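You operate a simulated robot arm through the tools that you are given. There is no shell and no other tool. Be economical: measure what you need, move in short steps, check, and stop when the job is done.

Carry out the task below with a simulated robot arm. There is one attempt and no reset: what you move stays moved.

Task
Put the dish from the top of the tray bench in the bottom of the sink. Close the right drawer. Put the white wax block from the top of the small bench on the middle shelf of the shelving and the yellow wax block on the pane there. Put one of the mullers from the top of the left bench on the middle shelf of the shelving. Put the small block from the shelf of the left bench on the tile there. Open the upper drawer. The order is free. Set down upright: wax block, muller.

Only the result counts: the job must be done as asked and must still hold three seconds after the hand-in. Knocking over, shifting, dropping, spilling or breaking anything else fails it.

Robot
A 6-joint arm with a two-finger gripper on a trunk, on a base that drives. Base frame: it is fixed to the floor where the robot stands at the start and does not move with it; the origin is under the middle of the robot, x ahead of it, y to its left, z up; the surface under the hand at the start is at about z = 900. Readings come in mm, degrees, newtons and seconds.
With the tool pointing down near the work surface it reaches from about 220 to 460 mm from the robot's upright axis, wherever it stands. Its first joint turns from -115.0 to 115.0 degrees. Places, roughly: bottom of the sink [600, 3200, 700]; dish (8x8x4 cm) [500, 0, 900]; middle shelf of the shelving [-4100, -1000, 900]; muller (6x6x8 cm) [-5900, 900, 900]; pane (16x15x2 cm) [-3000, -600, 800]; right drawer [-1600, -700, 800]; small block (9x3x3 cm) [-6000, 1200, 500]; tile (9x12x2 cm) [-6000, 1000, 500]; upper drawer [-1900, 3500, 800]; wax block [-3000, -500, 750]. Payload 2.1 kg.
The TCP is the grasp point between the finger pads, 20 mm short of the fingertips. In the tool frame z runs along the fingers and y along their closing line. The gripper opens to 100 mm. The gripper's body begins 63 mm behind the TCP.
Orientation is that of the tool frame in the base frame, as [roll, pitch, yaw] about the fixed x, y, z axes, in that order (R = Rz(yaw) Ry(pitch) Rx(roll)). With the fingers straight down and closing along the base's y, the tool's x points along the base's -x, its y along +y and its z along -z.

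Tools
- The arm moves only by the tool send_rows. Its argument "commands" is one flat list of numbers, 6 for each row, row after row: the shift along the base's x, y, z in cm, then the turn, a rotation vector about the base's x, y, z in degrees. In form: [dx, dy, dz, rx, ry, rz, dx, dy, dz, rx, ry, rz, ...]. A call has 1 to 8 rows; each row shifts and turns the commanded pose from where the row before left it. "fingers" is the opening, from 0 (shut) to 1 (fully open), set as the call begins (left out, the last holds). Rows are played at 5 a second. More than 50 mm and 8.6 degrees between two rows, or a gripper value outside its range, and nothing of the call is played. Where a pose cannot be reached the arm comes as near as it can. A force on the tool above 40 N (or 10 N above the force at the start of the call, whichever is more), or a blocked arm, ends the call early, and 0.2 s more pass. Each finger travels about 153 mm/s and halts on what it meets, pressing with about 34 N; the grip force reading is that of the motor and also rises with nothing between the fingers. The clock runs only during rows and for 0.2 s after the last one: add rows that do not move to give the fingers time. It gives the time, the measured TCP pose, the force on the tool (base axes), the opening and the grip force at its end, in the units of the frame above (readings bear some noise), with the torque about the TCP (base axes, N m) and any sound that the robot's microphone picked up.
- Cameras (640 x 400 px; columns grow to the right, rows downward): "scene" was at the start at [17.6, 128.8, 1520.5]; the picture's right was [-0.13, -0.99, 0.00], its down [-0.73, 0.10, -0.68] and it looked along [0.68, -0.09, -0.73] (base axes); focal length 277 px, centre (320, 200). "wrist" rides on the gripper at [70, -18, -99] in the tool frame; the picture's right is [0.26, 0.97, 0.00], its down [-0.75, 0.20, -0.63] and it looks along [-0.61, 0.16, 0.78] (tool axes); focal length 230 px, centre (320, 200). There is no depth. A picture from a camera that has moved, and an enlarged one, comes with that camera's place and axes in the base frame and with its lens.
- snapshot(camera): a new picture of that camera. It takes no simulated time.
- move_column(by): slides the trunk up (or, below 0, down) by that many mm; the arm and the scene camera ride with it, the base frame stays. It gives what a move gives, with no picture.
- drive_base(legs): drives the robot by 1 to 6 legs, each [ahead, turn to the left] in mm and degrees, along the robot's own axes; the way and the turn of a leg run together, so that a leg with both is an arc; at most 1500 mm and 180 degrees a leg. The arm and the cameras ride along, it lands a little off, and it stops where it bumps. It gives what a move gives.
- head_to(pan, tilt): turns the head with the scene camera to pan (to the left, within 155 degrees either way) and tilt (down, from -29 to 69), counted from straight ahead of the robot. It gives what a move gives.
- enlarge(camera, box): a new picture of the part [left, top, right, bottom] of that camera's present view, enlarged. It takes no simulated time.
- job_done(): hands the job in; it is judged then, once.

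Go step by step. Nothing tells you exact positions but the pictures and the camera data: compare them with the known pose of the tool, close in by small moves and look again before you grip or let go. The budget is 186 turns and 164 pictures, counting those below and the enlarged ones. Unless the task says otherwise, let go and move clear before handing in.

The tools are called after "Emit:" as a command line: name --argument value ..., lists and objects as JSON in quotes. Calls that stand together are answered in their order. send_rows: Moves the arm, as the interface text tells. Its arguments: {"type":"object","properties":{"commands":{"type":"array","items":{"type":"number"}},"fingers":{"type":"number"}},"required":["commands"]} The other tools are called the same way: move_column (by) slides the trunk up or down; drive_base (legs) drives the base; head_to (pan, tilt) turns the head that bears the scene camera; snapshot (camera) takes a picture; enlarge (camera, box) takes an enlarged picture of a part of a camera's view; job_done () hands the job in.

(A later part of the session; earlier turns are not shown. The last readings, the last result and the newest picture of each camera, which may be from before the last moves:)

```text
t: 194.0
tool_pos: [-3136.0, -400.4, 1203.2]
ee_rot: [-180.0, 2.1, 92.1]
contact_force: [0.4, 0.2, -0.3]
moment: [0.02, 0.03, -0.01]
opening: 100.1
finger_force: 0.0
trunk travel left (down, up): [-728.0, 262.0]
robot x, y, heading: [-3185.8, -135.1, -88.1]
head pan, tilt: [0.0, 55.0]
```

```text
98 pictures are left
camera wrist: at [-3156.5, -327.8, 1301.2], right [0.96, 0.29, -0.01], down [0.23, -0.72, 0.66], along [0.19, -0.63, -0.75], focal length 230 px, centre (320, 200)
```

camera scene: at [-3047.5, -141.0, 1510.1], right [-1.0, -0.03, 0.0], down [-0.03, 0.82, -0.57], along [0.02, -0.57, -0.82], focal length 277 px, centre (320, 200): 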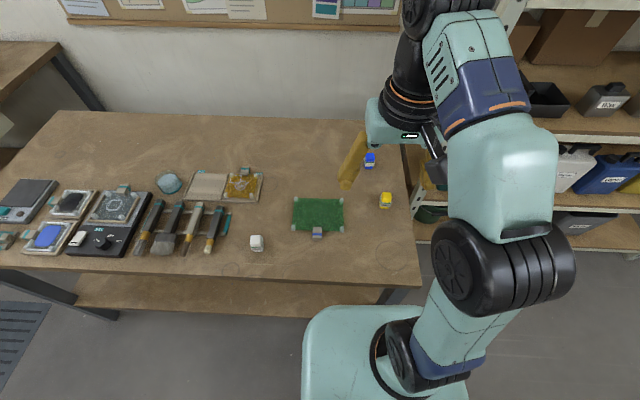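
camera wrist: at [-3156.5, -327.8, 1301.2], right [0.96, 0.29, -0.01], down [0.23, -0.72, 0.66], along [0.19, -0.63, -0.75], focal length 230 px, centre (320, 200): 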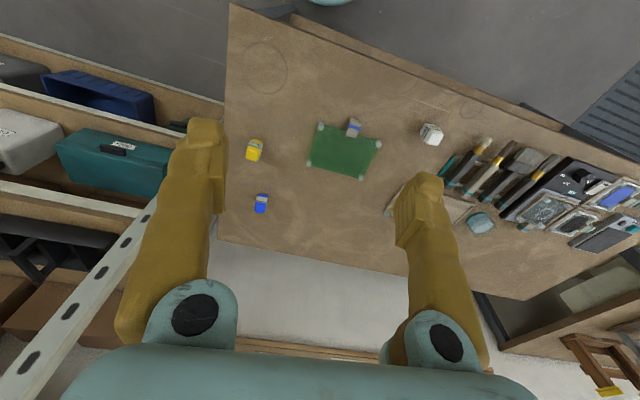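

Yellow wax ≈ (-3236, -646), pane ≈ (-3022, -597), white wax ≈ (-2850, -484). I'll close in 48 mm, lower the column and move the hand above the yellow one.

Emit:
drive_base --legs '[[48, 0]]'

Emit:
move_column --by -110

Emit:
send_rows --commands '[-1.6, -3.2, -2.6, 2.1, 0, 0, -1.6, -3.2, -2.6, 0, 0, 0, -1.6, -3.2, -2.6, 0, 0, 0, -1.6, -3.2, -2.6, 0, 0, 0, -1.6, -3.2, -2.6, 0, 0, 0, -1.6, -3.2, -2.6, 0, 0, 0, 0, 0, 0, 0, 0, 0]'

Emit:
snapshot --camera "wrist"

Emit:
snapshot --camera "scene"

```text
t: 194.9
tool_pos: [-3134.2, -448.0, 1203.6]
ee_rot: [179.9, 2.1, 92.0]
contact_force: [-0.8, -0.2, -0.3]
moment: [0.07, -0.01, -0.01]
opening: 99.9
finger_force: 0.1
trunk travel left (down, up): [-728.0, 262.0]
robot x, y, heading: [-3183.2, -182.4, -88.3]
head pan, tilt: [0.0, 55.0]
```

```text
t: 196.3
tool_pos: [-3134.0, -449.2, 1093.6]
ee_rot: [180.0, 1.9, 92.1]
contact_force: [-0.5, 0.8, 0.3]
moment: [-0.02, 0.0, -0.01]
opening: 99.7
finger_force: 0.0
trunk travel left (down, up): [-618.0, 372.0]
robot x, y, heading: [-3183.3, -181.1, -88.2]
head pan, tilt: [0.0, 55.0]
```

```text
t: 197.9
tool_pos: [-3227.5, -626.4, 931.3]
ee_rot: [179.9, 0.0, 92.2]
contact_force: [0.3, -0.1, 0.2]
moment: [-0.01, 0.05, -0.01]
opening: 100.0
finger_force: 0.1
out of reach, approached as far as the arm can: row 6
trunk travel left (down, up): [-618.0, 372.0]
robot x, y, heading: [-3186.0, -179.9, -88.3]
head pan, tilt: [0.0, 55.0]
```

```text
97 pictures are left
camera wrist: at [-3249.2, -558.1, 1030.9], right [0.96, 0.29, 0.0], down [0.23, -0.74, 0.63], along [0.19, -0.6, -0.78], focal length 230 px, centre (320, 200)
```

wrist: 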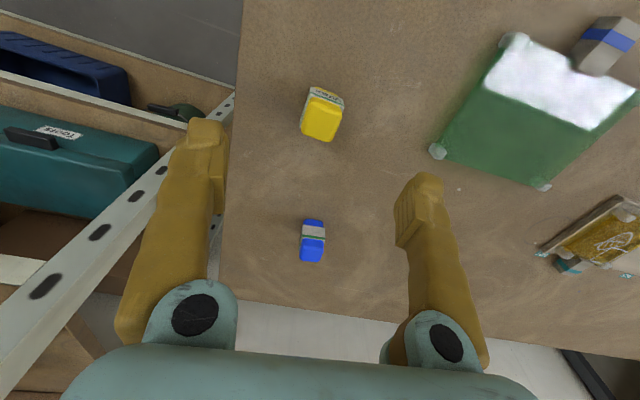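

```text
96 pictures are left
camera scene: at [-3045.7, -189.5, 1400.0], right [-1.0, -0.03, 0.0], down [-0.03, 0.82, -0.57], along [0.02, -0.57, -0.82], focal length 277 px, centre (320, 200)
```

scene: 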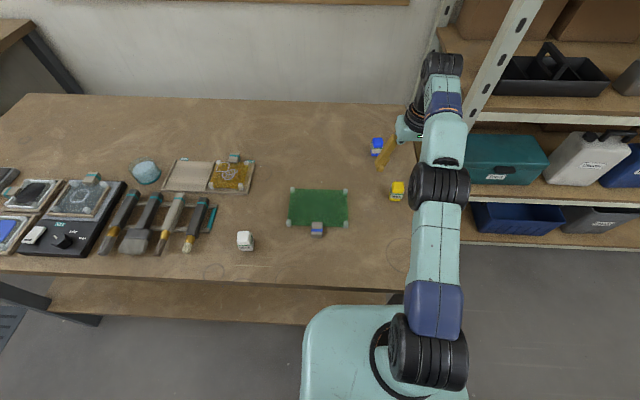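

The tool is right above the yellow wax. Let me look at its shape and orientation.

Emit:
enlarge --camera "wrist" --box '[260, 60, 388, 140]'

Emit:
enlarge --camera "scene" --box '[220, 140, 420, 265]'

```text
5.00 times, centred on (324, 100) of wrist
camera zoom: at [-3249.2, -558.1, 1030.9], right [0.96, 0.29, 0.0], down [0.23, -0.74, 0.63], along [0.19, -0.6, -0.78], focal length 1150 px, centre (300, 700)
```

zoom: 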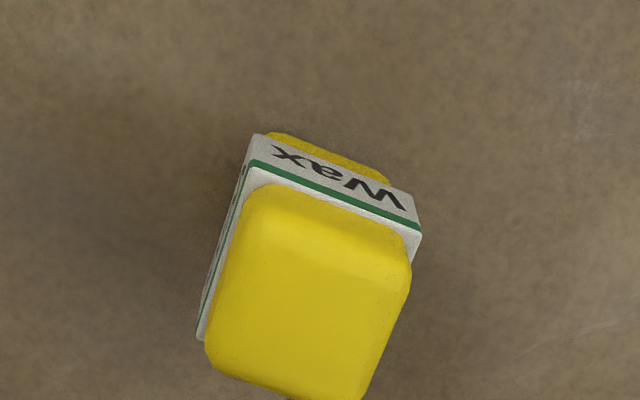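

```text
3.20 times, centred on (320, 202) of scene
camera zoom: at [-3045.7, -189.5, 1400.0], right [-1.0, -0.03, 0.0], down [-0.03, 0.82, -0.57], along [0.02, -0.57, -0.82], focal length 885 px, centre (320, 192)
```

zoom: 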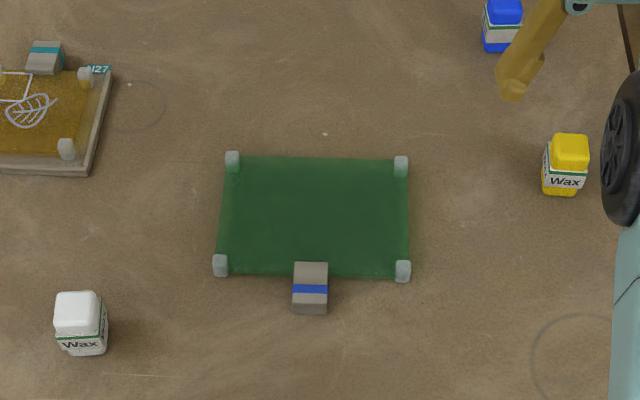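

The wax is ~33 mm wide, turned about −7°. I'll turn the tool by −8° and descend to z≈850 to look.

Emit:
send_rows --commands '[0.1, -0.1, -2, 0, 0, -8, 0.1, 0, -3, 0, 0, 0, 0, 0, -3, 0, 0, 0, 0, 0, 0, 0, 0, 0]' --fingers 0.7

Emit:
snapshot --camera "wrist"

```text
t: 198.9
tool_pos: [-3226.6, -630.7, 851.2]
ee_rot: [-180.0, -0.1, 84.2]
contact_force: [-0.6, 0.3, -0.2]
moment: [0.01, 0.0, -0.04]
opening: 70.1
finger_force: 0.0
trunk travel left (down, up): [-618.0, 372.0]
robot x, y, heading: [-3188.7, -180.3, -88.1]
head pan, tilt: [0.0, 55.0]
```

```text
93 pictures are left
camera wrist: at [-3237.1, -557.4, 951.7], right [0.99, 0.16, 0.0], down [0.12, -0.77, 0.63], along [0.1, -0.62, -0.78], focal length 230 px, centre (320, 200)
```

wrist: 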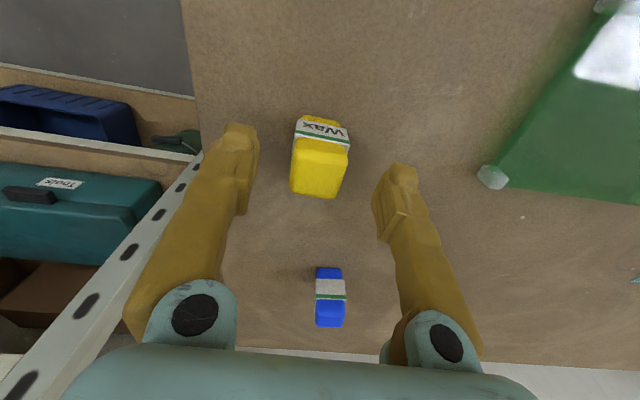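

Aligned. Descending to z≈825 in small steps.

Emit:
send_rows --commands '[0, -0.1, -1.2, 0, 0, 0, 0, 0, -0.8, 0, 0, 0, 0, 0, -0.6, 0, 0, 0, 0, 0, 0, 0, 0, 0]'

Emit:
snapshot --camera "wrist"

```text
t: 199.9
tool_pos: [-3225.4, -629.4, 826.1]
ee_rot: [180.0, -0.1, 84.1]
contact_force: [-0.4, -0.7, -0.4]
moment: [0.02, -0.02, -0.02]
opening: 70.0
finger_force: 0.0
trunk travel left (down, up): [-618.0, 372.0]
robot x, y, heading: [-3188.3, -182.4, -88.4]
head pan, tilt: [0.0, 55.0]
```

```text
92 pictures are left
camera wrist: at [-3236.9, -558.3, 926.1], right [0.99, 0.16, 0.0], down [0.12, -0.77, 0.63], along [0.1, -0.62, -0.78], focal length 230 px, centre (320, 200)
```

wrist: 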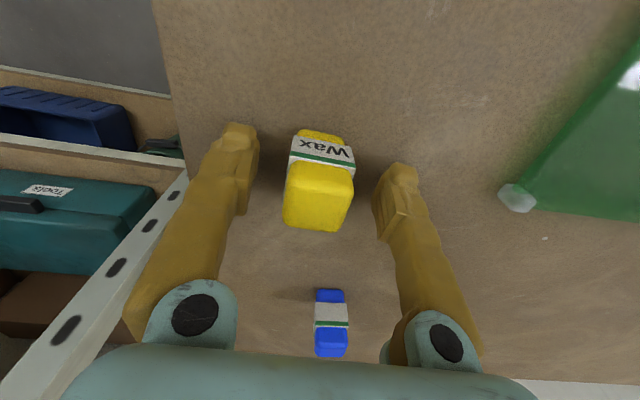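

Emit:
send_rows --commands '[0, 0, -0.8, 0, 0, 0, 0, 0, 0, 0, 0, 0]'

Emit:
send_rows --commands '[0, 0, 0, 0, 0, 0, 0, 0, 0, 0, 0, 0, 0, 0, 0, 0, 0, 0]' --fingers 0

Emit:
send_rows --commands '[0, 0, 1, 0, 0, 0, 0, 0, 2, 0, 0, 0, 0, 0, 2.5, 0, 0, 0, 0, 0, 1.5, 0, 0, 0]'

Emit:
snapshot --camera "wrist"

```text
t: 200.5
tool_pos: [-3226.1, -630.2, 819.2]
ee_rot: [179.9, 0.0, 84.1]
contact_force: [0.1, -2.0, 8.7]
moment: [0.02, 0.39, 0.08]
opening: 70.1
finger_force: 0.6
trunk travel left (down, up): [-618.0, 372.0]
robot x, y, heading: [-3182.9, -181.6, -88.2]
head pan, tilt: [0.0, 55.0]
```

```text
t: 201.3
tool_pos: [-3226.6, -628.7, 818.3]
ee_rot: [179.8, 0.0, 84.1]
contact_force: [-4.1, 1.8, 8.5]
moment: [0.06, 0.28, -0.04]
opening: 26.9
finger_force: 33.7
trunk travel left (down, up): [-618.0, 372.0]
robot x, y, heading: [-3186.3, -181.2, -88.3]
head pan, tilt: [0.0, 55.0]
```

```text
t: 202.3
tool_pos: [-3225.6, -629.7, 888.5]
ee_rot: [179.8, -0.1, 84.1]
contact_force: [0.1, 0.0, -1.0]
moment: [0.0, -0.03, 0.03]
opening: 26.5
finger_force: 34.2
trunk travel left (down, up): [-618.0, 372.0]
robot x, y, heading: [-3184.8, -179.1, -88.1]
head pan, tilt: [0.0, 55.0]
```

```text
91 pictures are left
camera wrist: at [-3237.5, -557.1, 988.9], right [0.99, 0.16, 0.0], down [0.12, -0.77, 0.63], along [0.1, -0.62, -0.78], focal length 230 px, centre (320, 200)
```

wrist: 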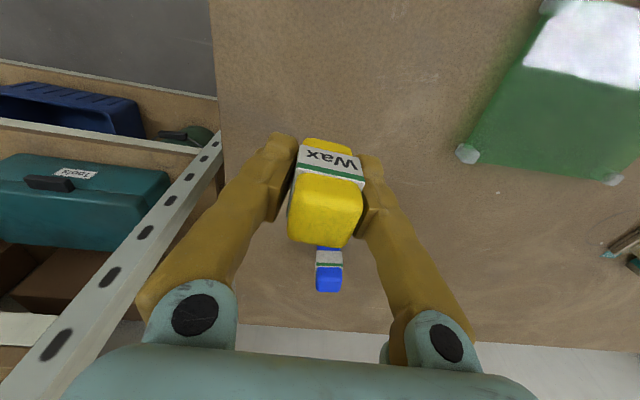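

Gripped; the bench top is at z≈799. I'll carry it above the pane's middle at about (-3019, -588).

Emit:
send_rows --commands '[2, 0.4, 0, 0, 0, 0, 4, 0.8, 0, 0, 0, 0, 4.5, 0.9, 0, 0, 0, 0, 4.5, 0.9, 0, 0, 0, 0, 3.6, 0.8, 0, 0, 0, 0, 2, 0.4, 0, 0, 0, 0, 0, 0, 0, 0, 0, 0]'

Emit:
snapshot --camera "wrist"

Emit:
snapshot --camera "scene"

```text
t: 203.9
tool_pos: [-3019.4, -589.3, 887.7]
ee_rot: [179.8, 0.0, 84.1]
contact_force: [-0.4, -0.6, -0.2]
moment: [-0.01, 0.01, 0.0]
opening: 26.6
finger_force: 33.9
trunk travel left (down, up): [-618.0, 372.0]
robot x, y, heading: [-3189.8, -180.9, -88.2]
head pan, tilt: [0.0, 55.0]
```

```text
90 pictures are left
camera wrist: at [-3031.7, -516.9, 987.8], right [0.99, 0.16, 0.0], down [0.12, -0.77, 0.63], along [0.1, -0.62, -0.78], focal length 230 px, centre (320, 200)
```

wrist: 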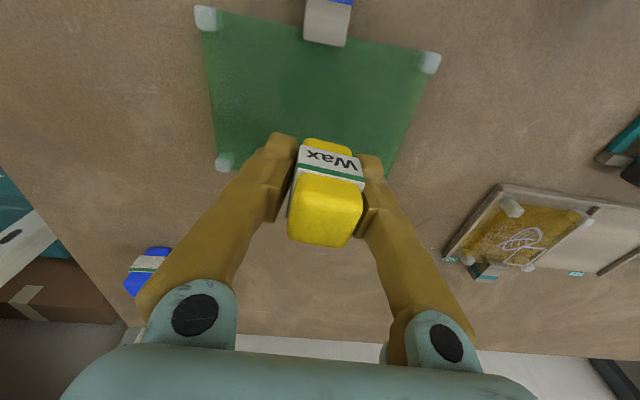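

```text
89 pictures are left
camera scene: at [-3046.1, -189.9, 1400.0], right [-1.0, -0.03, 0.0], down [-0.03, 0.82, -0.57], along [0.02, -0.57, -0.82], focal length 277 px, centre (320, 200)
```

scene: 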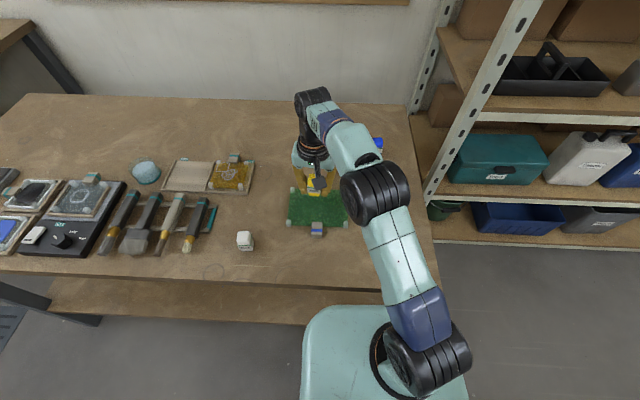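

Centred over the pane. Lowering gently.

Emit:
send_rows --commands '[-0.4, 0.6, -1.5, 0, 0, 0, 0, 0, -1.5, 0, 0, 0, 0, 0, -1, 0, 0, 0, 0, 0, -0.5, 0, 0, 0, 0, 0, 0, 0, 0, 0]'

Emit:
send_rows --commands '[0, 0, -0.3, 0, 0, 0, 0, 0, -0.3, 0, 0, 0, 0, 0, -0.3, 0, 0, 0, 0, 0, 0, 0, 0, 0]'

Emit:
snapshot --camera "wrist"

```text
t: 205.1
tool_pos: [-3023.1, -582.9, 842.5]
ee_rot: [179.8, -0.1, 84.0]
contact_force: [0.2, -0.3, -0.8]
moment: [-0.01, 0.0, -0.02]
opening: 26.5
finger_force: 33.8
trunk travel left (down, up): [-618.0, 372.0]
robot x, y, heading: [-3187.9, -184.7, -88.3]
head pan, tilt: [0.0, 55.0]
```

```text
t: 206.1
tool_pos: [-3023.7, -581.6, 834.2]
ee_rot: [179.9, -0.1, 84.2]
contact_force: [0.2, 0.3, 0.1]
moment: [0.0, -0.04, -0.03]
opening: 26.5
finger_force: 33.8
trunk travel left (down, up): [-618.0, 372.0]
robot x, y, heading: [-3184.3, -180.4, -88.2]
head pan, tilt: [0.0, 55.0]
```

```text
88 pictures are left
camera wrist: at [-3035.2, -510.0, 933.8], right [0.99, 0.16, 0.0], down [0.12, -0.77, 0.63], along [0.1, -0.62, -0.78], focal length 230 px, centre (320, 200)
```

wrist: 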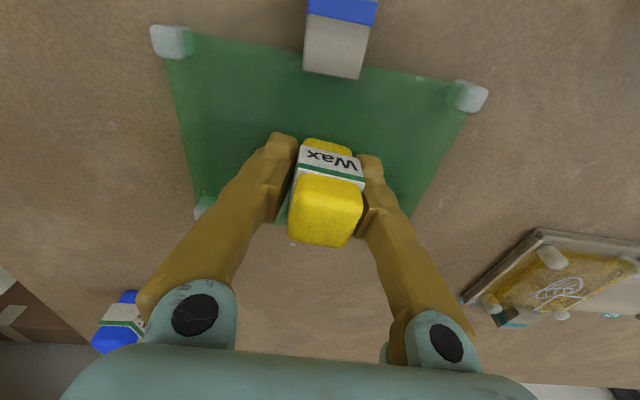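

Emit:
send_rows --commands '[0, 0, -0.25, 0, 0, 0, 0, 0, -0.25, 0, 0, 0, 0, 0, 0, 0, 0, 0]'

Emit:
send_rows --commands '[0, 0, -0.2, 0, 0, 0, 0, 0, 0, 0, 0, 0]'

```text
t: 206.9
tool_pos: [-3024.5, -580.9, 832.1]
ee_rot: [179.7, 0.4, 84.2]
contact_force: [3.5, -7.3, 29.4]
moment: [0.08, 0.28, 0.04]
opening: 26.3
finger_force: 33.7
trunk travel left (down, up): [-618.0, 372.0]
robot x, y, heading: [-3185.5, -184.9, -88.2]
head pan, tilt: [0.0, 55.0]
```

```text
t: 207.3
tool_pos: [-3023.8, -582.1, 831.7]
ee_rot: [179.5, 0.7, 84.2]
contact_force: [-0.7, 4.2, 17.5]
moment: [0.26, 0.27, -0.09]
opening: 26.6
finger_force: 34.0
trunk travel left (down, up): [-618.0, 372.0]
robot x, y, heading: [-3186.5, -184.6, -88.1]
head pan, tilt: [0.0, 55.0]
stopped in row 1: the force on the tool passed its limit at 43 N (the readings are from after the stop); the commanded pose is now the measured one
```

Seated on the pane. Relieving a hair and letting go.

Emit:
send_rows --commands '[0, 0, 0.1, 0, 0, 0, 0, 0, 0, 0, 0, 0]'

Emit:
send_rows --commands '[0, 0, 0, 0, 0, 0, 0, 0, 0, 0, 0, 0]' --fingers 0.6

Emit:
send_rows --commands '[0, 0, 1, 0, 0, 0, 0, 0, 3, 0, 0, 0, 0, 0, 4, 0, 0, 0, 0, 0, 2, 0, 0, 0]'

Emit:
snapshot --camera "wrist"

```text
t: 207.9
tool_pos: [-3023.4, -581.5, 832.0]
ee_rot: [179.7, 0.6, 84.1]
contact_force: [-0.8, 4.3, 9.9]
moment: [0.11, 0.18, -0.06]
opening: 26.6
finger_force: 33.9
trunk travel left (down, up): [-618.0, 372.0]
robot x, y, heading: [-3186.0, -180.7, -88.2]
head pan, tilt: [0.0, 55.0]
```

```text
t: 208.5
tool_pos: [-3022.2, -583.0, 833.2]
ee_rot: [179.6, 0.6, 84.3]
contact_force: [6.9, -3.6, 20.7]
moment: [0.09, 0.52, 0.21]
opening: 55.7
finger_force: 0.1
trunk travel left (down, up): [-618.0, 372.0]
robot x, y, heading: [-3183.4, -178.5, -88.5]
head pan, tilt: [0.0, 55.0]
```

```text
t: 209.5
tool_pos: [-3025.0, -583.5, 932.8]
ee_rot: [179.7, 0.3, 84.1]
contact_force: [0.0, 0.0, -0.6]
moment: [0.0, 0.03, -0.02]
opening: 60.0
finger_force: 0.1
trunk travel left (down, up): [-618.0, 372.0]
robot x, y, heading: [-3182.6, -183.4, -88.1]
head pan, tilt: [0.0, 55.0]
```

```text
87 pictures are left
camera wrist: at [-3036.4, -510.7, 1031.9], right [0.99, 0.16, 0.0], down [0.12, -0.76, 0.64], along [0.1, -0.63, -0.77], focal length 230 px, centre (320, 200)
```

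wrist: 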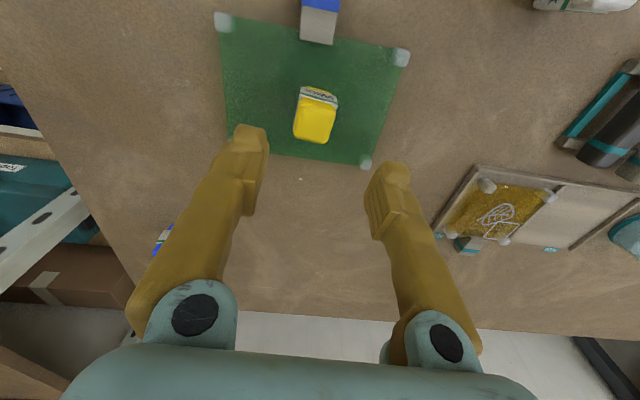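

Yellow wax stands on the pane. Next the white one near (-2850, -484); I'll check the scene and move above it.

Emit:
enlarge --camera "scene" --box '[220, 140, 420, 265]'

Emit:
send_rows --commands '[4.3, 2.2, 0, 0, 0, 0, 4.3, 2.4, 0, 0, 0, 0, 4.3, 2.4, 0, 0, 0, 0, 4.3, 2.4, 0, 0, 0, 0, 0, 0, 0, 0, 0, 0]'

Emit:
snapshot --camera "wrist"

```text
3.20 times, centred on (320, 202) of scene
camera zoom: at [-3045.7, -189.8, 1399.9], right [-1.0, -0.03, 0.0], down [-0.03, 0.82, -0.57], along [0.02, -0.57, -0.82], focal length 885 px, centre (320, 192)
```

zoom: 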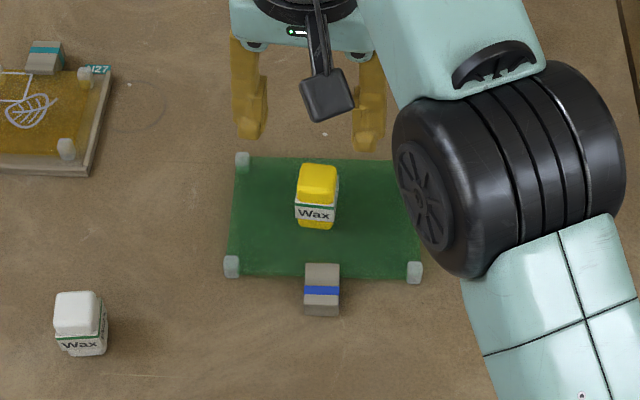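

```text
t: 210.7
tool_pos: [-2876.0, -483.1, 924.2]
ee_rot: [179.8, 0.3, 84.0]
contact_force: [0.3, 0.5, -0.3]
moment: [0.01, 0.01, 0.0]
opening: 59.4
finger_force: 0.1
out of reach, approached as far as the arm can: row 3, 4
trunk travel left (down, up): [-618.0, 372.0]
robot x, y, heading: [-3184.1, -180.8, -88.2]
head pan, tilt: [0.0, 55.0]
```

```text
85 pictures are left
camera wrist: at [-2888.0, -412.3, 1022.6], right [0.99, 0.16, 0.0], down [0.12, -0.76, 0.63], along [0.1, -0.63, -0.77], focal length 230 px, centre (320, 200)
```

wrist: 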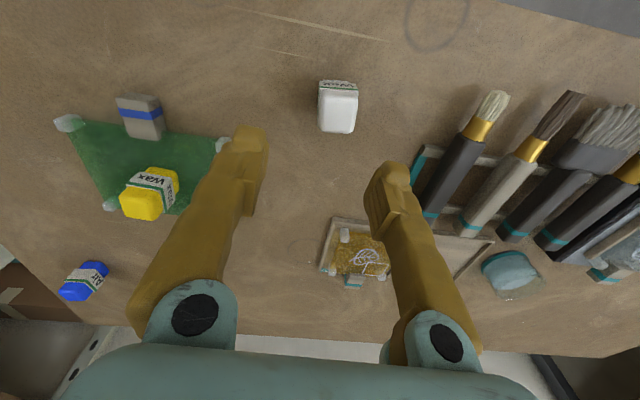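

The pane slid about 9 mm as I touched down; I'll use lighter contact from now on. The white wax is at about (-2863, -469), turned ~+9°; I'll align the tool and go above it.

Emit:
send_rows --commands '[0.6, 0.7, -0.5, 0, 0, 7, 0.6, 0.7, -1, 0, 0, 7, 0, 0, -2, 0, 0, 0, 0, 0, -2.5, 0, 0, 0, 0, 0, -1.5, 0, 0, 0, 0, 0, 0, 0, 0, 0]' --fingers 0.7

Emit:
snapshot --camera "wrist"

```text
t: 212.1
tool_pos: [-2850.9, -484.1, 858.3]
ee_rot: [179.9, 0.2, 94.7]
contact_force: [0.0, -0.3, -0.9]
moment: [0.02, 0.02, 0.0]
opening: 70.1
finger_force: 0.0
out of reach, approached as far as the arm can: row 2, 3, 4, 5
trunk travel left (down, up): [-618.0, 372.0]
robot x, y, heading: [-3182.1, -183.6, -88.2]
head pan, tilt: [0.0, 55.0]
```

```text
84 pictures are left
camera wrist: at [-2875.1, -415.4, 958.5], right [0.94, 0.34, 0.0], down [0.26, -0.73, 0.63], along [0.21, -0.6, -0.77], focal length 230 px, centre (320, 200)
```

wrist: 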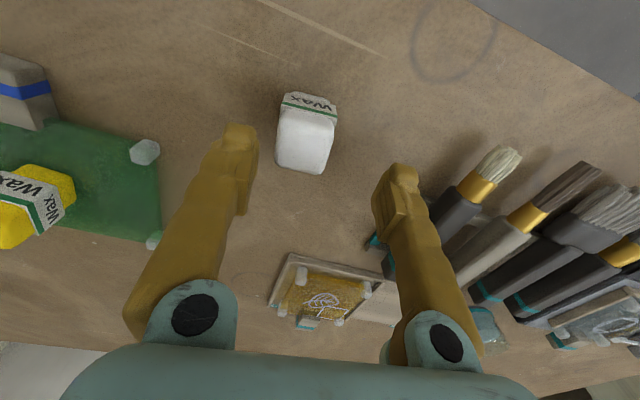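

Emit:
send_rows --commands '[-1.1, 0.2, 0.5, 0, 0, 2, -1.1, 0.2, 0, 0, 0, 2, 0, 0, 0, 0, 0, 0]'

Emit:
snapshot --camera "wrist"

```text
t: 212.9
tool_pos: [-2859.5, -491.4, 867.5]
ee_rot: [179.8, 0.2, 98.7]
contact_force: [0.0, 0.0, 0.0]
moment: [0.04, 0.01, -0.02]
opening: 69.9
finger_force: 0.0
out of reach, approached as far as the arm can: row 1, 2
trunk travel left (down, up): [-618.0, 372.0]
robot x, y, heading: [-3182.1, -182.5, -88.2]
head pan, tilt: [0.0, 55.0]
```

```text
83 pictures are left
camera wrist: at [-2887.4, -424.0, 967.0], right [0.92, 0.4, 0.0], down [0.31, -0.71, 0.63], along [0.25, -0.58, -0.77], focal length 230 px, centre (320, 200)
```

wrist: 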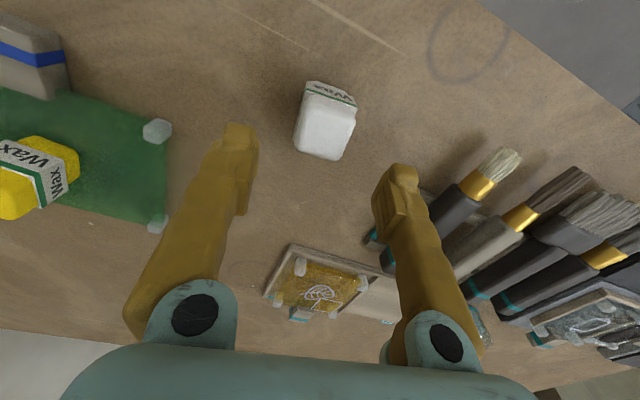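

The arm is limited at this sideways angle, so I'll raise it, centre it and shift the base east to have the white wax straight ahead.

Emit:
send_rows --commands '[0, 0, 4, 0, 0, 0, 0, 0, 4, 0, 0, 0, -4, 2, 2, 0, 0, 0, -4.5, 2, 0, 0, 0, 0, -4.5, 2, 0, 0, 0, 0, -4.5, 2, 0, 0, 0, 0, -4.5, 2, 0, 0, 0, 0, -4.5, 2, 0, 0, 0, 0]'

Emit:
drive_base --legs '[[-150, 0], [0, 88], [325, 0], [0, -90], [120, 0]]'

Emit:
snapshot --camera "scene"

Emit:
snapshot --camera "wrist"

```text
t: 214.7
tool_pos: [-3112.0, -389.6, 954.2]
ee_rot: [179.7, 0.2, 98.8]
contact_force: [-0.3, 0.0, 0.1]
moment: [0.0, -0.01, -0.02]
opening: 70.1
finger_force: 0.0
out of reach, approached as far as the arm can: row 1, 2, 3, 4, 8
trunk travel left (down, up): [-618.0, 372.0]
robot x, y, heading: [-3184.3, -182.1, -88.2]
head pan, tilt: [0.0, 55.0]
```

```text
t: 226.1
tool_pos: [-2799.5, -371.3, 953.6]
ee_rot: [179.8, 0.1, 97.2]
contact_force: [-1.3, -0.2, -0.8]
moment: [0.04, 0.01, 0.0]
opening: 69.8
finger_force: 0.1
trunk travel left (down, up): [-618.0, 372.0]
robot x, y, heading: [-2869.0, -159.4, -89.9]
head pan, tilt: [0.0, 55.0]
```

```text
82 pictures are left
camera scene: at [-2729.3, -172.0, 1400.0], right [-1.0, -0.01, 0.0], down [0.0, 0.82, -0.57], along [0.0, -0.57, -0.82], focal length 277 px, centre (320, 200)
```

scene: 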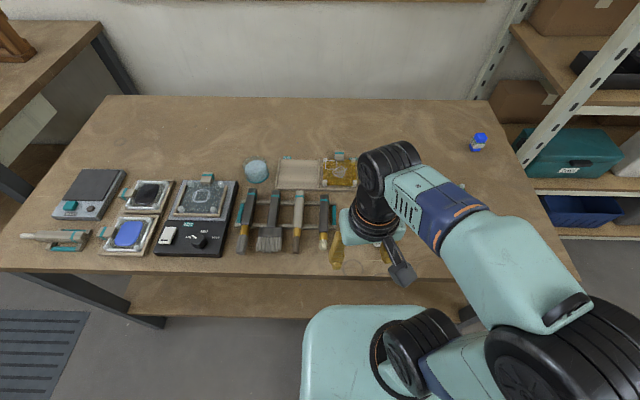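

```text
81 pictures are left
camera wrist: at [-2827.1, -302.9, 1053.8], right [0.93, 0.38, 0.0], down [0.29, -0.72, 0.63], along [0.24, -0.58, -0.77], focal length 230 px, centre (320, 200)
```

wrist: 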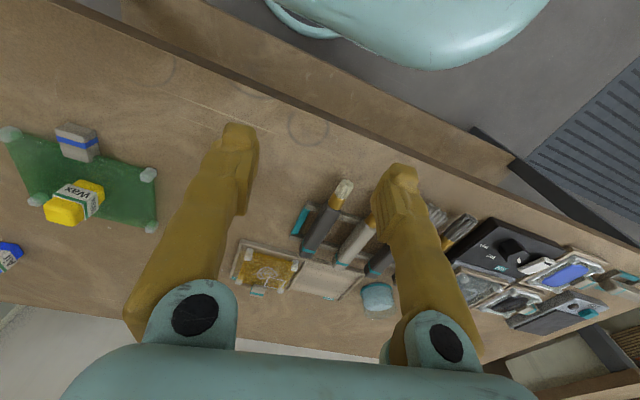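

Moving above the white wax from here.

Emit:
send_rows --commands '[-2.1, -3.3, -1.8, 0, 0, 0, -2.1, -3.3, -1.8, 0, 0, 0, -2.1, -3.4, -1.8, 0, 0, 0, 0, 0, 0, 0, 0, 0]'

Emit:
snapshot --camera "wrist"

```text
t: 227.1
tool_pos: [-2863.9, -471.2, 900.9]
ee_rot: [179.8, 0.2, 97.2]
contact_force: [0.0, 0.8, 0.1]
moment: [0.01, 0.0, -0.01]
opening: 70.2
finger_force: 0.0
trunk travel left (down, up): [-618.0, 372.0]
robot x, y, heading: [-2865.6, -159.3, -89.8]
head pan, tilt: [0.0, 55.0]
```

```text
80 pictures are left
camera wrist: at [-2890.7, -403.7, 1000.6], right [0.93, 0.38, 0.0], down [0.29, -0.72, 0.63], along [0.24, -0.59, -0.77], focal length 230 px, centre (320, 200)
```

wrist: 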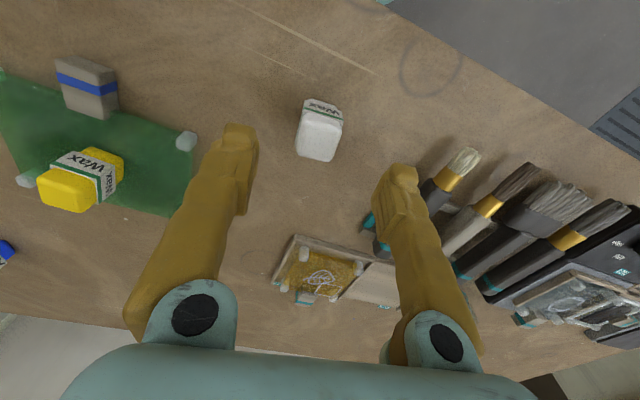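

Directly above. Descending to z≈822 (tips just off the surface).

Emit:
send_rows --commands '[0, 0.3, -2.5, 0, 0, 0, 0, 0, -2.5, 0, 0, 0, 0, 0, -1.5, 0, 0, 0, 0, 0, -0.7, 0, 0, 0, 0, 0, -0.5, 0, 0, 0, 0, 0, 0, 0, 0, 0]'

Emit:
snapshot --camera "wrist"

```text
t: 228.5
tool_pos: [-2863.2, -468.6, 823.3]
ee_rot: [179.8, 0.0, 97.2]
contact_force: [0.8, -0.6, 0.2]
moment: [0.0, 0.01, -0.02]
opening: 70.1
finger_force: 0.1
trunk travel left (down, up): [-618.0, 372.0]
robot x, y, heading: [-2868.3, -160.2, -89.6]
head pan, tilt: [0.0, 55.0]
```

```text
79 pictures are left
camera wrist: at [-2890.5, -400.2, 922.6], right [0.93, 0.38, 0.0], down [0.29, -0.72, 0.63], along [0.24, -0.58, -0.77], focal length 230 px, centre (320, 200)
```

wrist: 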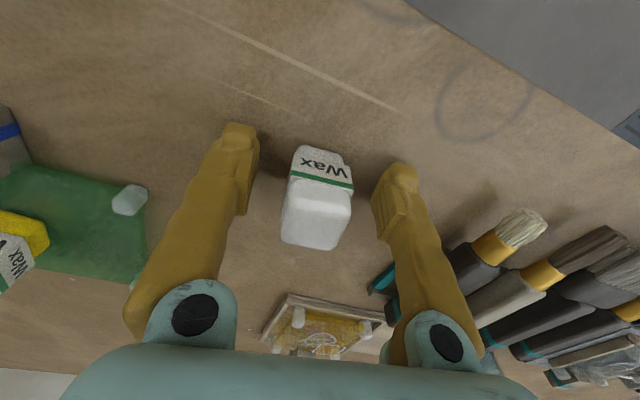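

Emit:
send_rows --commands '[0, 0, 0, 0, 0, 0, 0, 0, 0, 0, 0, 0, 0, 0, 0, 0, 0, 0]' --fingers 0

Emit:
send_rows --commands '[0, 0, 1, 0, 0, 0, 0, 0, 3, 0, 0, 0, 0, 0, 4, 0, 0, 0, 0, 0, 4.5, 0, 0, 0, 0, 0, 4.5, 0, 0, 0, 0, 0, 4, 0, 0, 0, 0, 0, 4, 0, 0, 0]'

Emit:
snapshot --camera "wrist"

```text
t: 229.3
tool_pos: [-2864.3, -467.5, 823.0]
ee_rot: [179.9, 0.1, 97.2]
contact_force: [-0.5, -0.3, -1.0]
moment: [0.0, 0.02, -0.03]
opening: 26.5
finger_force: 33.8
trunk travel left (down, up): [-618.0, 372.0]
robot x, y, heading: [-2868.5, -157.8, -89.9]
head pan, tilt: [0.0, 55.0]
```

```text
t: 230.9
tool_pos: [-2863.2, -466.2, 1073.9]
ee_rot: [179.8, 0.1, 97.3]
contact_force: [0.5, 0.4, -0.6]
moment: [-0.01, -0.01, 0.0]
opening: 26.4
finger_force: 34.2
trunk travel left (down, up): [-618.0, 372.0]
robot x, y, heading: [-2870.1, -160.8, -89.5]
head pan, tilt: [0.0, 55.0]
```

```text
78 pictures are left
camera wrist: at [-2890.9, -399.0, 1173.2], right [0.93, 0.38, 0.0], down [0.29, -0.72, 0.63], along [0.24, -0.58, -0.78], focal length 230 px, centre (320, 200)
```

wrist: 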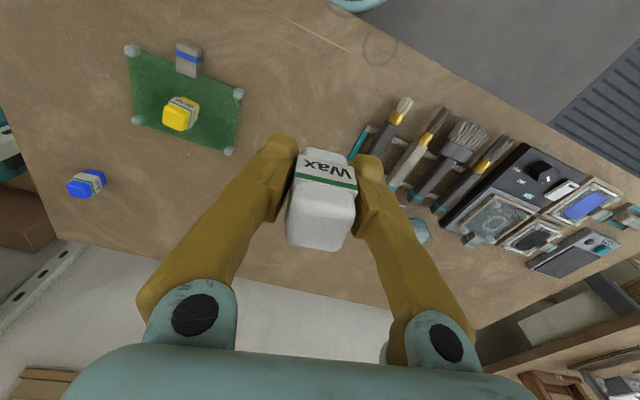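

White wax is held. I'll back out, drive west and face the shelving.

Emit:
drive_base --legs '[[-200, 0], [0, -90], [1200, 0], [0, 90]]'

Emit:
head_to --pan 0 --tilt 30

Emit:
snapshot --camera "scene"

```text
t: 245.7
tool_pos: [-4058.0, -292.7, 1072.9]
ee_rot: [179.8, 0.1, 97.3]
contact_force: [-0.6, -0.5, -0.7]
moment: [-0.02, -0.02, 0.02]
opening: 26.3
finger_force: 33.9
trunk travel left (down, up): [-618.0, 372.0]
robot x, y, heading: [-4062.2, 17.5, -89.5]
head pan, tilt: [0.0, 55.0]
```

```text
t: 246.6
tool_pos: [-4059.0, -293.2, 1074.5]
ee_rot: [179.8, 0.1, 97.2]
contact_force: [1.1, 0.8, -0.7]
moment: [0.01, -0.03, 0.02]
opening: 26.6
finger_force: 34.0
trunk travel left (down, up): [-618.0, 372.0]
robot x, y, heading: [-4064.2, 16.5, -89.4]
head pan, tilt: [0.0, 30.0]
```

```text
77 pictures are left
camera scene: at [-3924.3, -16.1, 1435.9], right [-1.0, -0.01, 0.0], down [0.0, 0.5, -0.87], along [0.01, -0.87, -0.5], focal length 277 px, centre (320, 200)
```

scene: 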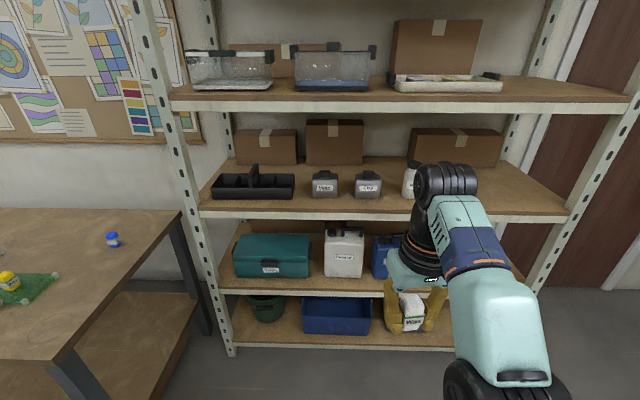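

The middle shelf (z≈900, front edge y≈-870) looks free toward its right (west) end. I'll shift west to look there, and restore the column.

Emit:
drive_base --legs '[[0, -90], [420, 0], [0, 90]]'

Emit:
head_to --pan 10 --tilt 32

Emit:
snapshot --camera "scene"

Emit:
snapshot --camera "wrist"

```text
t: 256.9
tool_pos: [-4484.5, -292.3, 1073.4]
ee_rot: [179.8, 0.0, 96.7]
contact_force: [0.4, -0.2, -0.1]
moment: [0.04, 0.03, 0.02]
opening: 26.4
finger_force: 34.2
trunk travel left (down, up): [-618.0, 372.0]
robot x, y, heading: [-4485.4, 15.5, -90.2]
head pan, tilt: [0.0, 30.0]
```

```text
t: 257.6
tool_pos: [-4484.6, -290.5, 1073.8]
ee_rot: [179.8, 0.1, 96.6]
contact_force: [0.4, 0.1, -0.2]
moment: [-0.01, 0.01, -0.05]
opening: 26.5
finger_force: 34.3
trunk travel left (down, up): [-618.0, 372.0]
robot x, y, heading: [-4483.5, 16.6, -90.3]
head pan, tilt: [10.0, 32.0]
```

```text
76 pictures are left
camera scene: at [-4332.0, -14.6, 1432.9], right [-0.99, -0.17, 0.0], down [-0.09, 0.52, -0.85], along [0.14, -0.84, -0.53], focal length 277 px, centre (320, 200)
```

scene: 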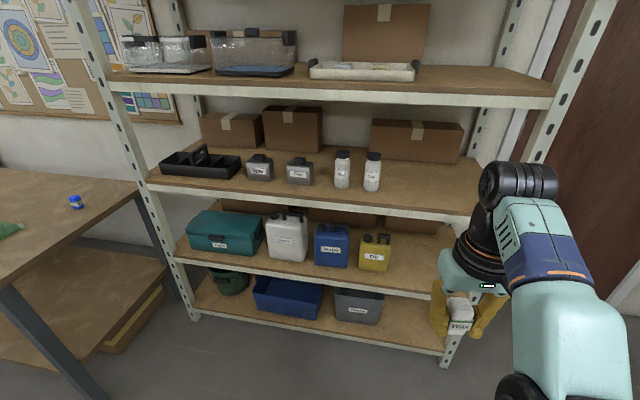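

```text
75 pictures are left
camera wrist: at [-4510.8, -224.0, 1173.1], right [0.93, 0.37, 0.0], down [0.28, -0.72, 0.63], along [0.24, -0.59, -0.77], focal length 230 px, centre (320, 200)
```

wrist: 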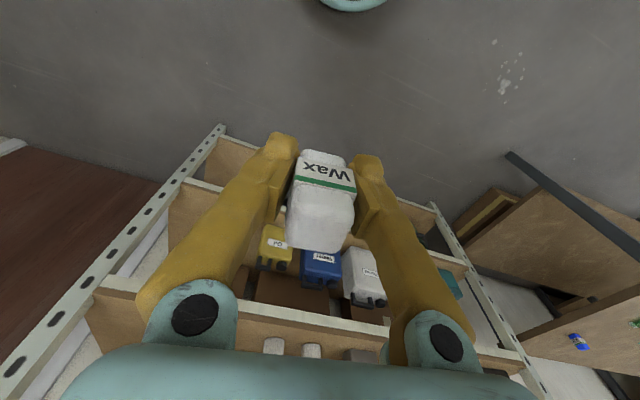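

The free area is west of the white bottles: I'll aim for the wax at about (-4485, -912). Lowering the hand to z≈945 outside the shelf, then driving partway in.

Emit:
send_rows --commands '[0, -2.3, -3.2, 0, 0, 0, 0, -2.3, -3.2, 0, 0, 0, 0, -2.3, -3.2, 0, 0, 0, 0, -2.3, -3.2, 0, 0, 0, 0, 0, 0, 0, 0, 0]'

Emit:
drive_base --legs '[[390, 0]]'

Emit:
head_to --pan 0 --tilt 45

Emit:
snapshot --camera "scene"

Emit:
snapshot --camera "wrist"

```text
t: 258.8
tool_pos: [-4484.9, -385.4, 944.3]
ee_rot: [179.8, 0.4, 96.7]
contact_force: [-0.4, 0.0, -1.0]
moment: [0.0, 0.0, 0.02]
opening: 26.6
finger_force: 33.9
trunk travel left (down, up): [-618.0, 372.0]
robot x, y, heading: [-4486.2, 14.4, -90.3]
head pan, tilt: [10.0, 32.0]
```

```text
t: 261.2
tool_pos: [-4485.9, -771.2, 944.2]
ee_rot: [179.8, 0.1, 96.9]
contact_force: [0.1, -0.9, -1.2]
moment: [0.03, -0.01, 0.0]
opening: 26.4
finger_force: 33.8
trunk travel left (down, up): [-618.0, 372.0]
robot x, y, heading: [-4484.2, -372.5, -90.0]
head pan, tilt: [10.0, 32.0]
```

```text
t: 262.0
tool_pos: [-4486.2, -770.9, 943.6]
ee_rot: [179.8, 0.1, 96.8]
contact_force: [0.6, 0.4, -0.4]
moment: [0.0, 0.0, 0.01]
opening: 26.4
finger_force: 34.0
trunk travel left (down, up): [-618.0, 372.0]
robot x, y, heading: [-4488.7, -368.3, -90.1]
head pan, tilt: [0.0, 45.0]
```

```text
74 pictures are left
camera scene: at [-4348.2, -392.5, 1413.5], right [-1.0, 0.0, 0.0], down [0.0, 0.71, -0.71], along [0.0, -0.71, -0.71], focal length 277 px, centre (320, 200)
```

scene: 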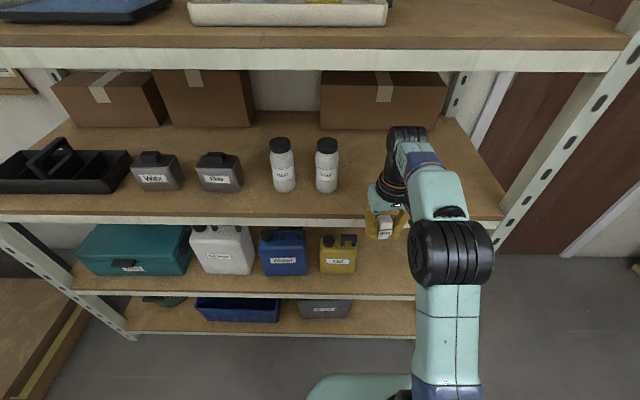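

```text
73 pictures are left
camera wrist: at [-4511.9, -703.2, 1044.0], right [0.93, 0.37, 0.0], down [0.29, -0.72, 0.63], along [0.24, -0.59, -0.77], focal length 230 px, centre (320, 200)
```

wrist: 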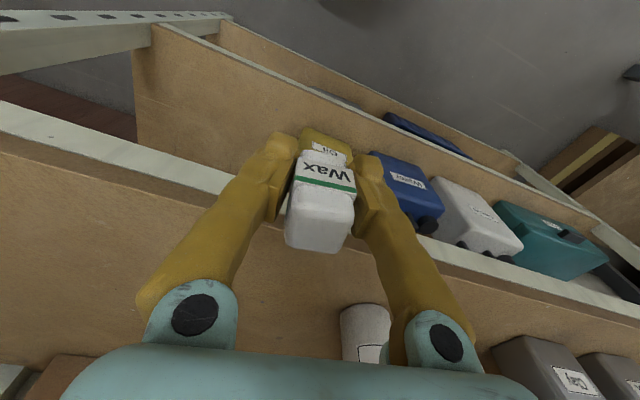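

All clear of the upper shelf's lip. Driving in another 145 mm.

Emit:
drive_base --legs '[[145, 0]]'

Emit:
snapshot --camera "scene"

Emit:
snapshot --camera "wrist"

```text
t: 263.3
tool_pos: [-4485.3, -918.7, 943.0]
ee_rot: [179.8, 0.1, 96.8]
contact_force: [0.3, -0.4, 0.5]
moment: [-0.01, 0.0, 0.01]
opening: 26.5
finger_force: 34.5
trunk travel left (down, up): [-618.0, 372.0]
robot x, y, heading: [-4489.5, -518.5, -90.1]
head pan, tilt: [0.0, 45.0]
```

```text
72 pictures are left
camera scene: at [-4348.6, -539.4, 1413.4], right [-1.0, 0.0, 0.0], down [0.0, 0.71, -0.71], along [0.0, -0.71, -0.71], focal length 277 px, centre (320, 200)
```

scene: 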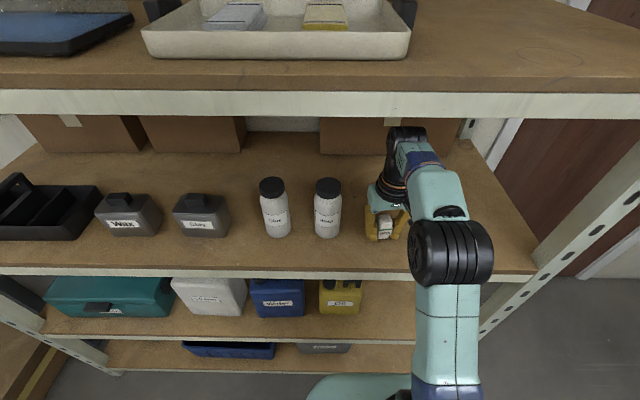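

```text
71 pictures are left
camera wrist: at [-4512.5, -849.7, 1043.8], right [0.93, 0.37, 0.0], down [0.28, -0.72, 0.63], along [0.24, -0.59, -0.78], focal length 230 px, centre (320, 200)
```

wrist: 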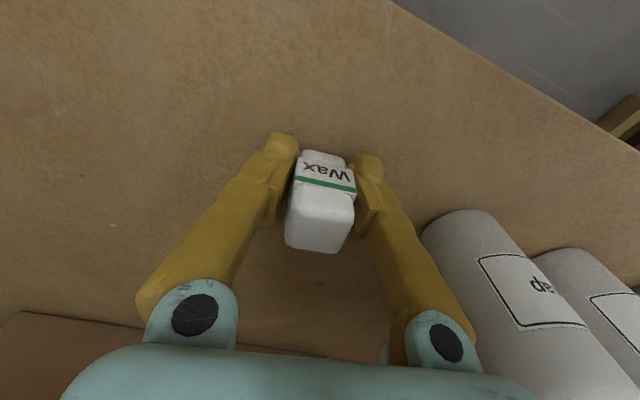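

Positioned over the shelf. Lowering gently until first touch.

Emit:
send_rows --commands '[0, 0, -0.7, 0, 0, 0, 0, 0, -0.5, 0, 0, 0, 0, 0, -0.2, 0, 0, 0, 0, 0, 0, 0, 0, 0]'

Emit:
send_rows --commands '[0, 0, -0.2, 0, 0, 0, 0, 0, 0, 0, 0, 0]'

Emit:
send_rows --commands '[0, 0, -0.2, 0, 0, 0, 0, 0, 0, 0, 0, 0]'

```text
t: 263.9
tool_pos: [-4485.6, -916.0, 939.1]
ee_rot: [-180.0, 1.3, 96.8]
contact_force: [0.4, 3.6, 18.3]
moment: [0.2, 0.0, -0.02]
opening: 26.6
finger_force: 33.9
trunk travel left (down, up): [-618.0, 372.0]
robot x, y, heading: [-4488.7, -515.9, -90.1]
head pan, tilt: [0.0, 45.0]
stopped in row 2: the force on the tool passed its limit at 55 N (the readings are from after the stop); the commanded pose is now the measured one
```

```text
t: 264.4
tool_pos: [-4486.0, -916.0, 939.2]
ee_rot: [-180.0, 1.6, 96.7]
contact_force: [0.4, 5.2, 19.0]
moment: [0.27, 0.01, -0.06]
opening: 26.3
finger_force: 34.2
trunk travel left (down, up): [-618.0, 372.0]
robot x, y, heading: [-4488.9, -513.8, -90.0]
head pan, tilt: [0.0, 45.0]
stopped in row 2: the force on the tool passed its limit at 42 N (the readings are from after the stop); the commanded pose is now the measured one
```

```text
t: 264.9
tool_pos: [-4486.2, -917.7, 938.9]
ee_rot: [-179.9, 2.2, 96.8]
contact_force: [0.4, 7.2, 21.5]
moment: [0.32, -0.04, 0.0]
opening: 26.5
finger_force: 34.0
trunk travel left (down, up): [-618.0, 372.0]
robot x, y, heading: [-4486.2, -517.3, -89.8]
head pan, tilt: [0.0, 45.0]
stopped in row 2: the force on the tool passed its limit at 43 N (the readings are from after the stop); the commanded pose is now the measured one
```

Touched at z≈939 (shelf top ≈915). I'll lift 4 mm, straighten the 2° tilt, and settle lightly.

Emit:
send_rows --commands '[0, 0, 0.4, 2.2, 0, 0, 0, 0, 0, 0, 0, 0]'

Emit:
send_rows --commands '[0, 0, -0.15, 0, 0, 0, 0, 0, 0, 0, 0, 0]'

```text
t: 265.5
tool_pos: [-4486.1, -921.6, 939.3]
ee_rot: [179.8, -0.4, 96.7]
contact_force: [0.4, -0.9, 1.9]
moment: [-0.06, 0.03, 0.01]
opening: 26.6
finger_force: 34.0
trunk travel left (down, up): [-618.0, 372.0]
robot x, y, heading: [-4485.1, -519.3, -90.1]
head pan, tilt: [0.0, 45.0]
```

```text
t: 266.1
tool_pos: [-4486.5, -921.8, 939.6]
ee_rot: [179.8, -0.2, 96.7]
contact_force: [-0.7, -5.2, 12.2]
moment: [-0.29, 0.07, -0.02]
opening: 26.6
finger_force: 33.8
trunk travel left (down, up): [-618.0, 372.0]
robot x, y, heading: [-4492.7, -514.5, -90.1]
head pan, tilt: [0.0, 45.0]
```

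Light contact and level. Releasing with a narrow opening and rising a little.

Emit:
send_rows --commands '[0, 0, 0, 0, 0, 0, 0, 0, 0, 0, 0, 0]' --fingers 0.55

Emit:
send_rows --commands '[0, 0, 1, 0, 0, 0, 0, 0, 1.5, 0, 0, 0, 0, 0, 0, 0, 0, 0]'

Emit:
snapshot --camera "wrist"

```text
t: 266.7
tool_pos: [-4486.3, -921.0, 939.6]
ee_rot: [179.9, -0.2, 96.8]
contact_force: [1.7, -4.2, 20.6]
moment: [-0.07, -0.16, 0.19]
opening: 49.1
finger_force: 0.0
trunk travel left (down, up): [-618.0, 372.0]
robot x, y, heading: [-4486.5, -519.3, -90.1]
head pan, tilt: [0.0, 45.0]
```

```text
t: 267.5
tool_pos: [-4485.4, -923.2, 963.1]
ee_rot: [179.8, -0.4, 96.7]
contact_force: [0.3, -0.4, -0.6]
moment: [0.01, 0.0, -0.01]
opening: 55.1
finger_force: 0.0
trunk travel left (down, up): [-618.0, 372.0]
robot x, y, heading: [-4483.5, -515.4, -89.8]
head pan, tilt: [0.0, 45.0]
```

```text
70 pictures are left
camera wrist: at [-4512.1, -855.4, 1063.4], right [0.93, 0.37, 0.01], down [0.28, -0.73, 0.62], along [0.24, -0.58, -0.78], focal length 230 px, centre (320, 200)
```

wrist: 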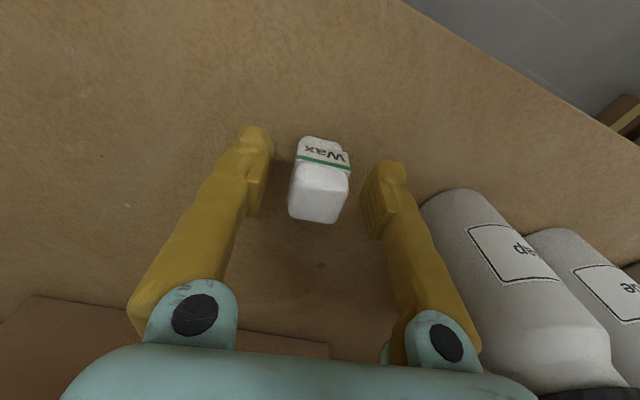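

The white wax stands on the middle shelf. I'll back straight out, then head to the left bench for the muller.

Emit:
drive_base --legs '[[-200, 0]]'

Emit:
snapshot --camera "scene"

Emit:
drive_base --legs '[[-330, 0], [0, -90]]'

Emit:
head_to --pan -35 --tilt 28

Emit:
snapshot --camera "scene"

```text
t: 269.1
tool_pos: [-4486.3, -722.8, 963.1]
ee_rot: [179.7, -0.4, 96.6]
contact_force: [-0.2, -0.4, -0.5]
moment: [-0.03, -0.01, -0.02]
opening: 55.3
finger_force: 0.0
trunk travel left (down, up): [-618.0, 372.0]
robot x, y, heading: [-4486.0, -322.0, -90.4]
head pan, tilt: [0.0, 45.0]
```

```text
69 pictures are left
camera scene: at [-4347.9, -340.7, 1413.4], right [-1.0, 0.01, 0.0], down [0.0, 0.71, -0.71], along [-0.01, -0.71, -0.71], focal length 277 px, centre (320, 200)
```

scene: 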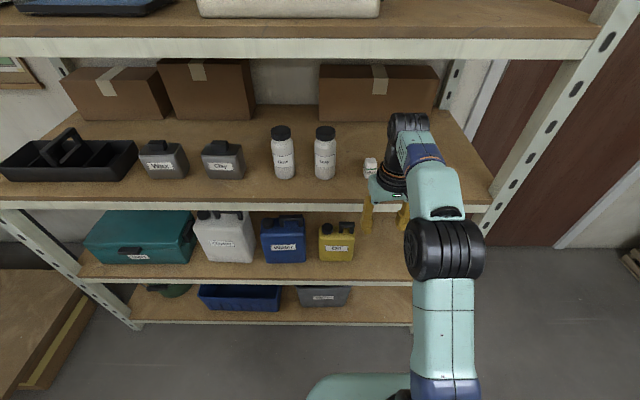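

```text
t: 275.0
tool_pos: [-4888.7, 4.5, 963.7]
ee_rot: [179.7, -0.5, 7.5]
contact_force: [-0.4, -0.3, -0.4]
moment: [-0.02, 0.0, 0.0]
opening: 55.0
finger_force: 0.1
trunk travel left (down, up): [-618.0, 372.0]
robot x, y, heading: [-4483.1, 12.7, -179.6]
head pan, tilt: [0.0, 45.0]
```

```text
t: 276.0
tool_pos: [-4888.6, 5.4, 962.5]
ee_rot: [179.7, -0.4, 7.6]
contact_force: [-0.7, 0.0, -0.5]
moment: [0.0, 0.02, 0.01]
opening: 54.9
finger_force: 0.1
trunk travel left (down, up): [-618.0, 372.0]
robot x, y, heading: [-4483.5, 13.1, -179.5]
head pan, tilt: [-35.0, 28.0]
```

```text
68 pictures are left
camera scene: at [-4498.8, -75.8, 1439.2], right [0.56, 0.83, 0.0], down [0.39, -0.26, -0.88], along [-0.73, 0.5, -0.47], focal length 277 px, centre (320, 200)
```

scene: 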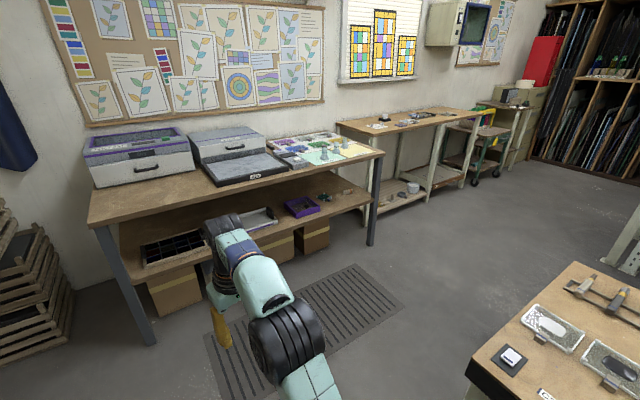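

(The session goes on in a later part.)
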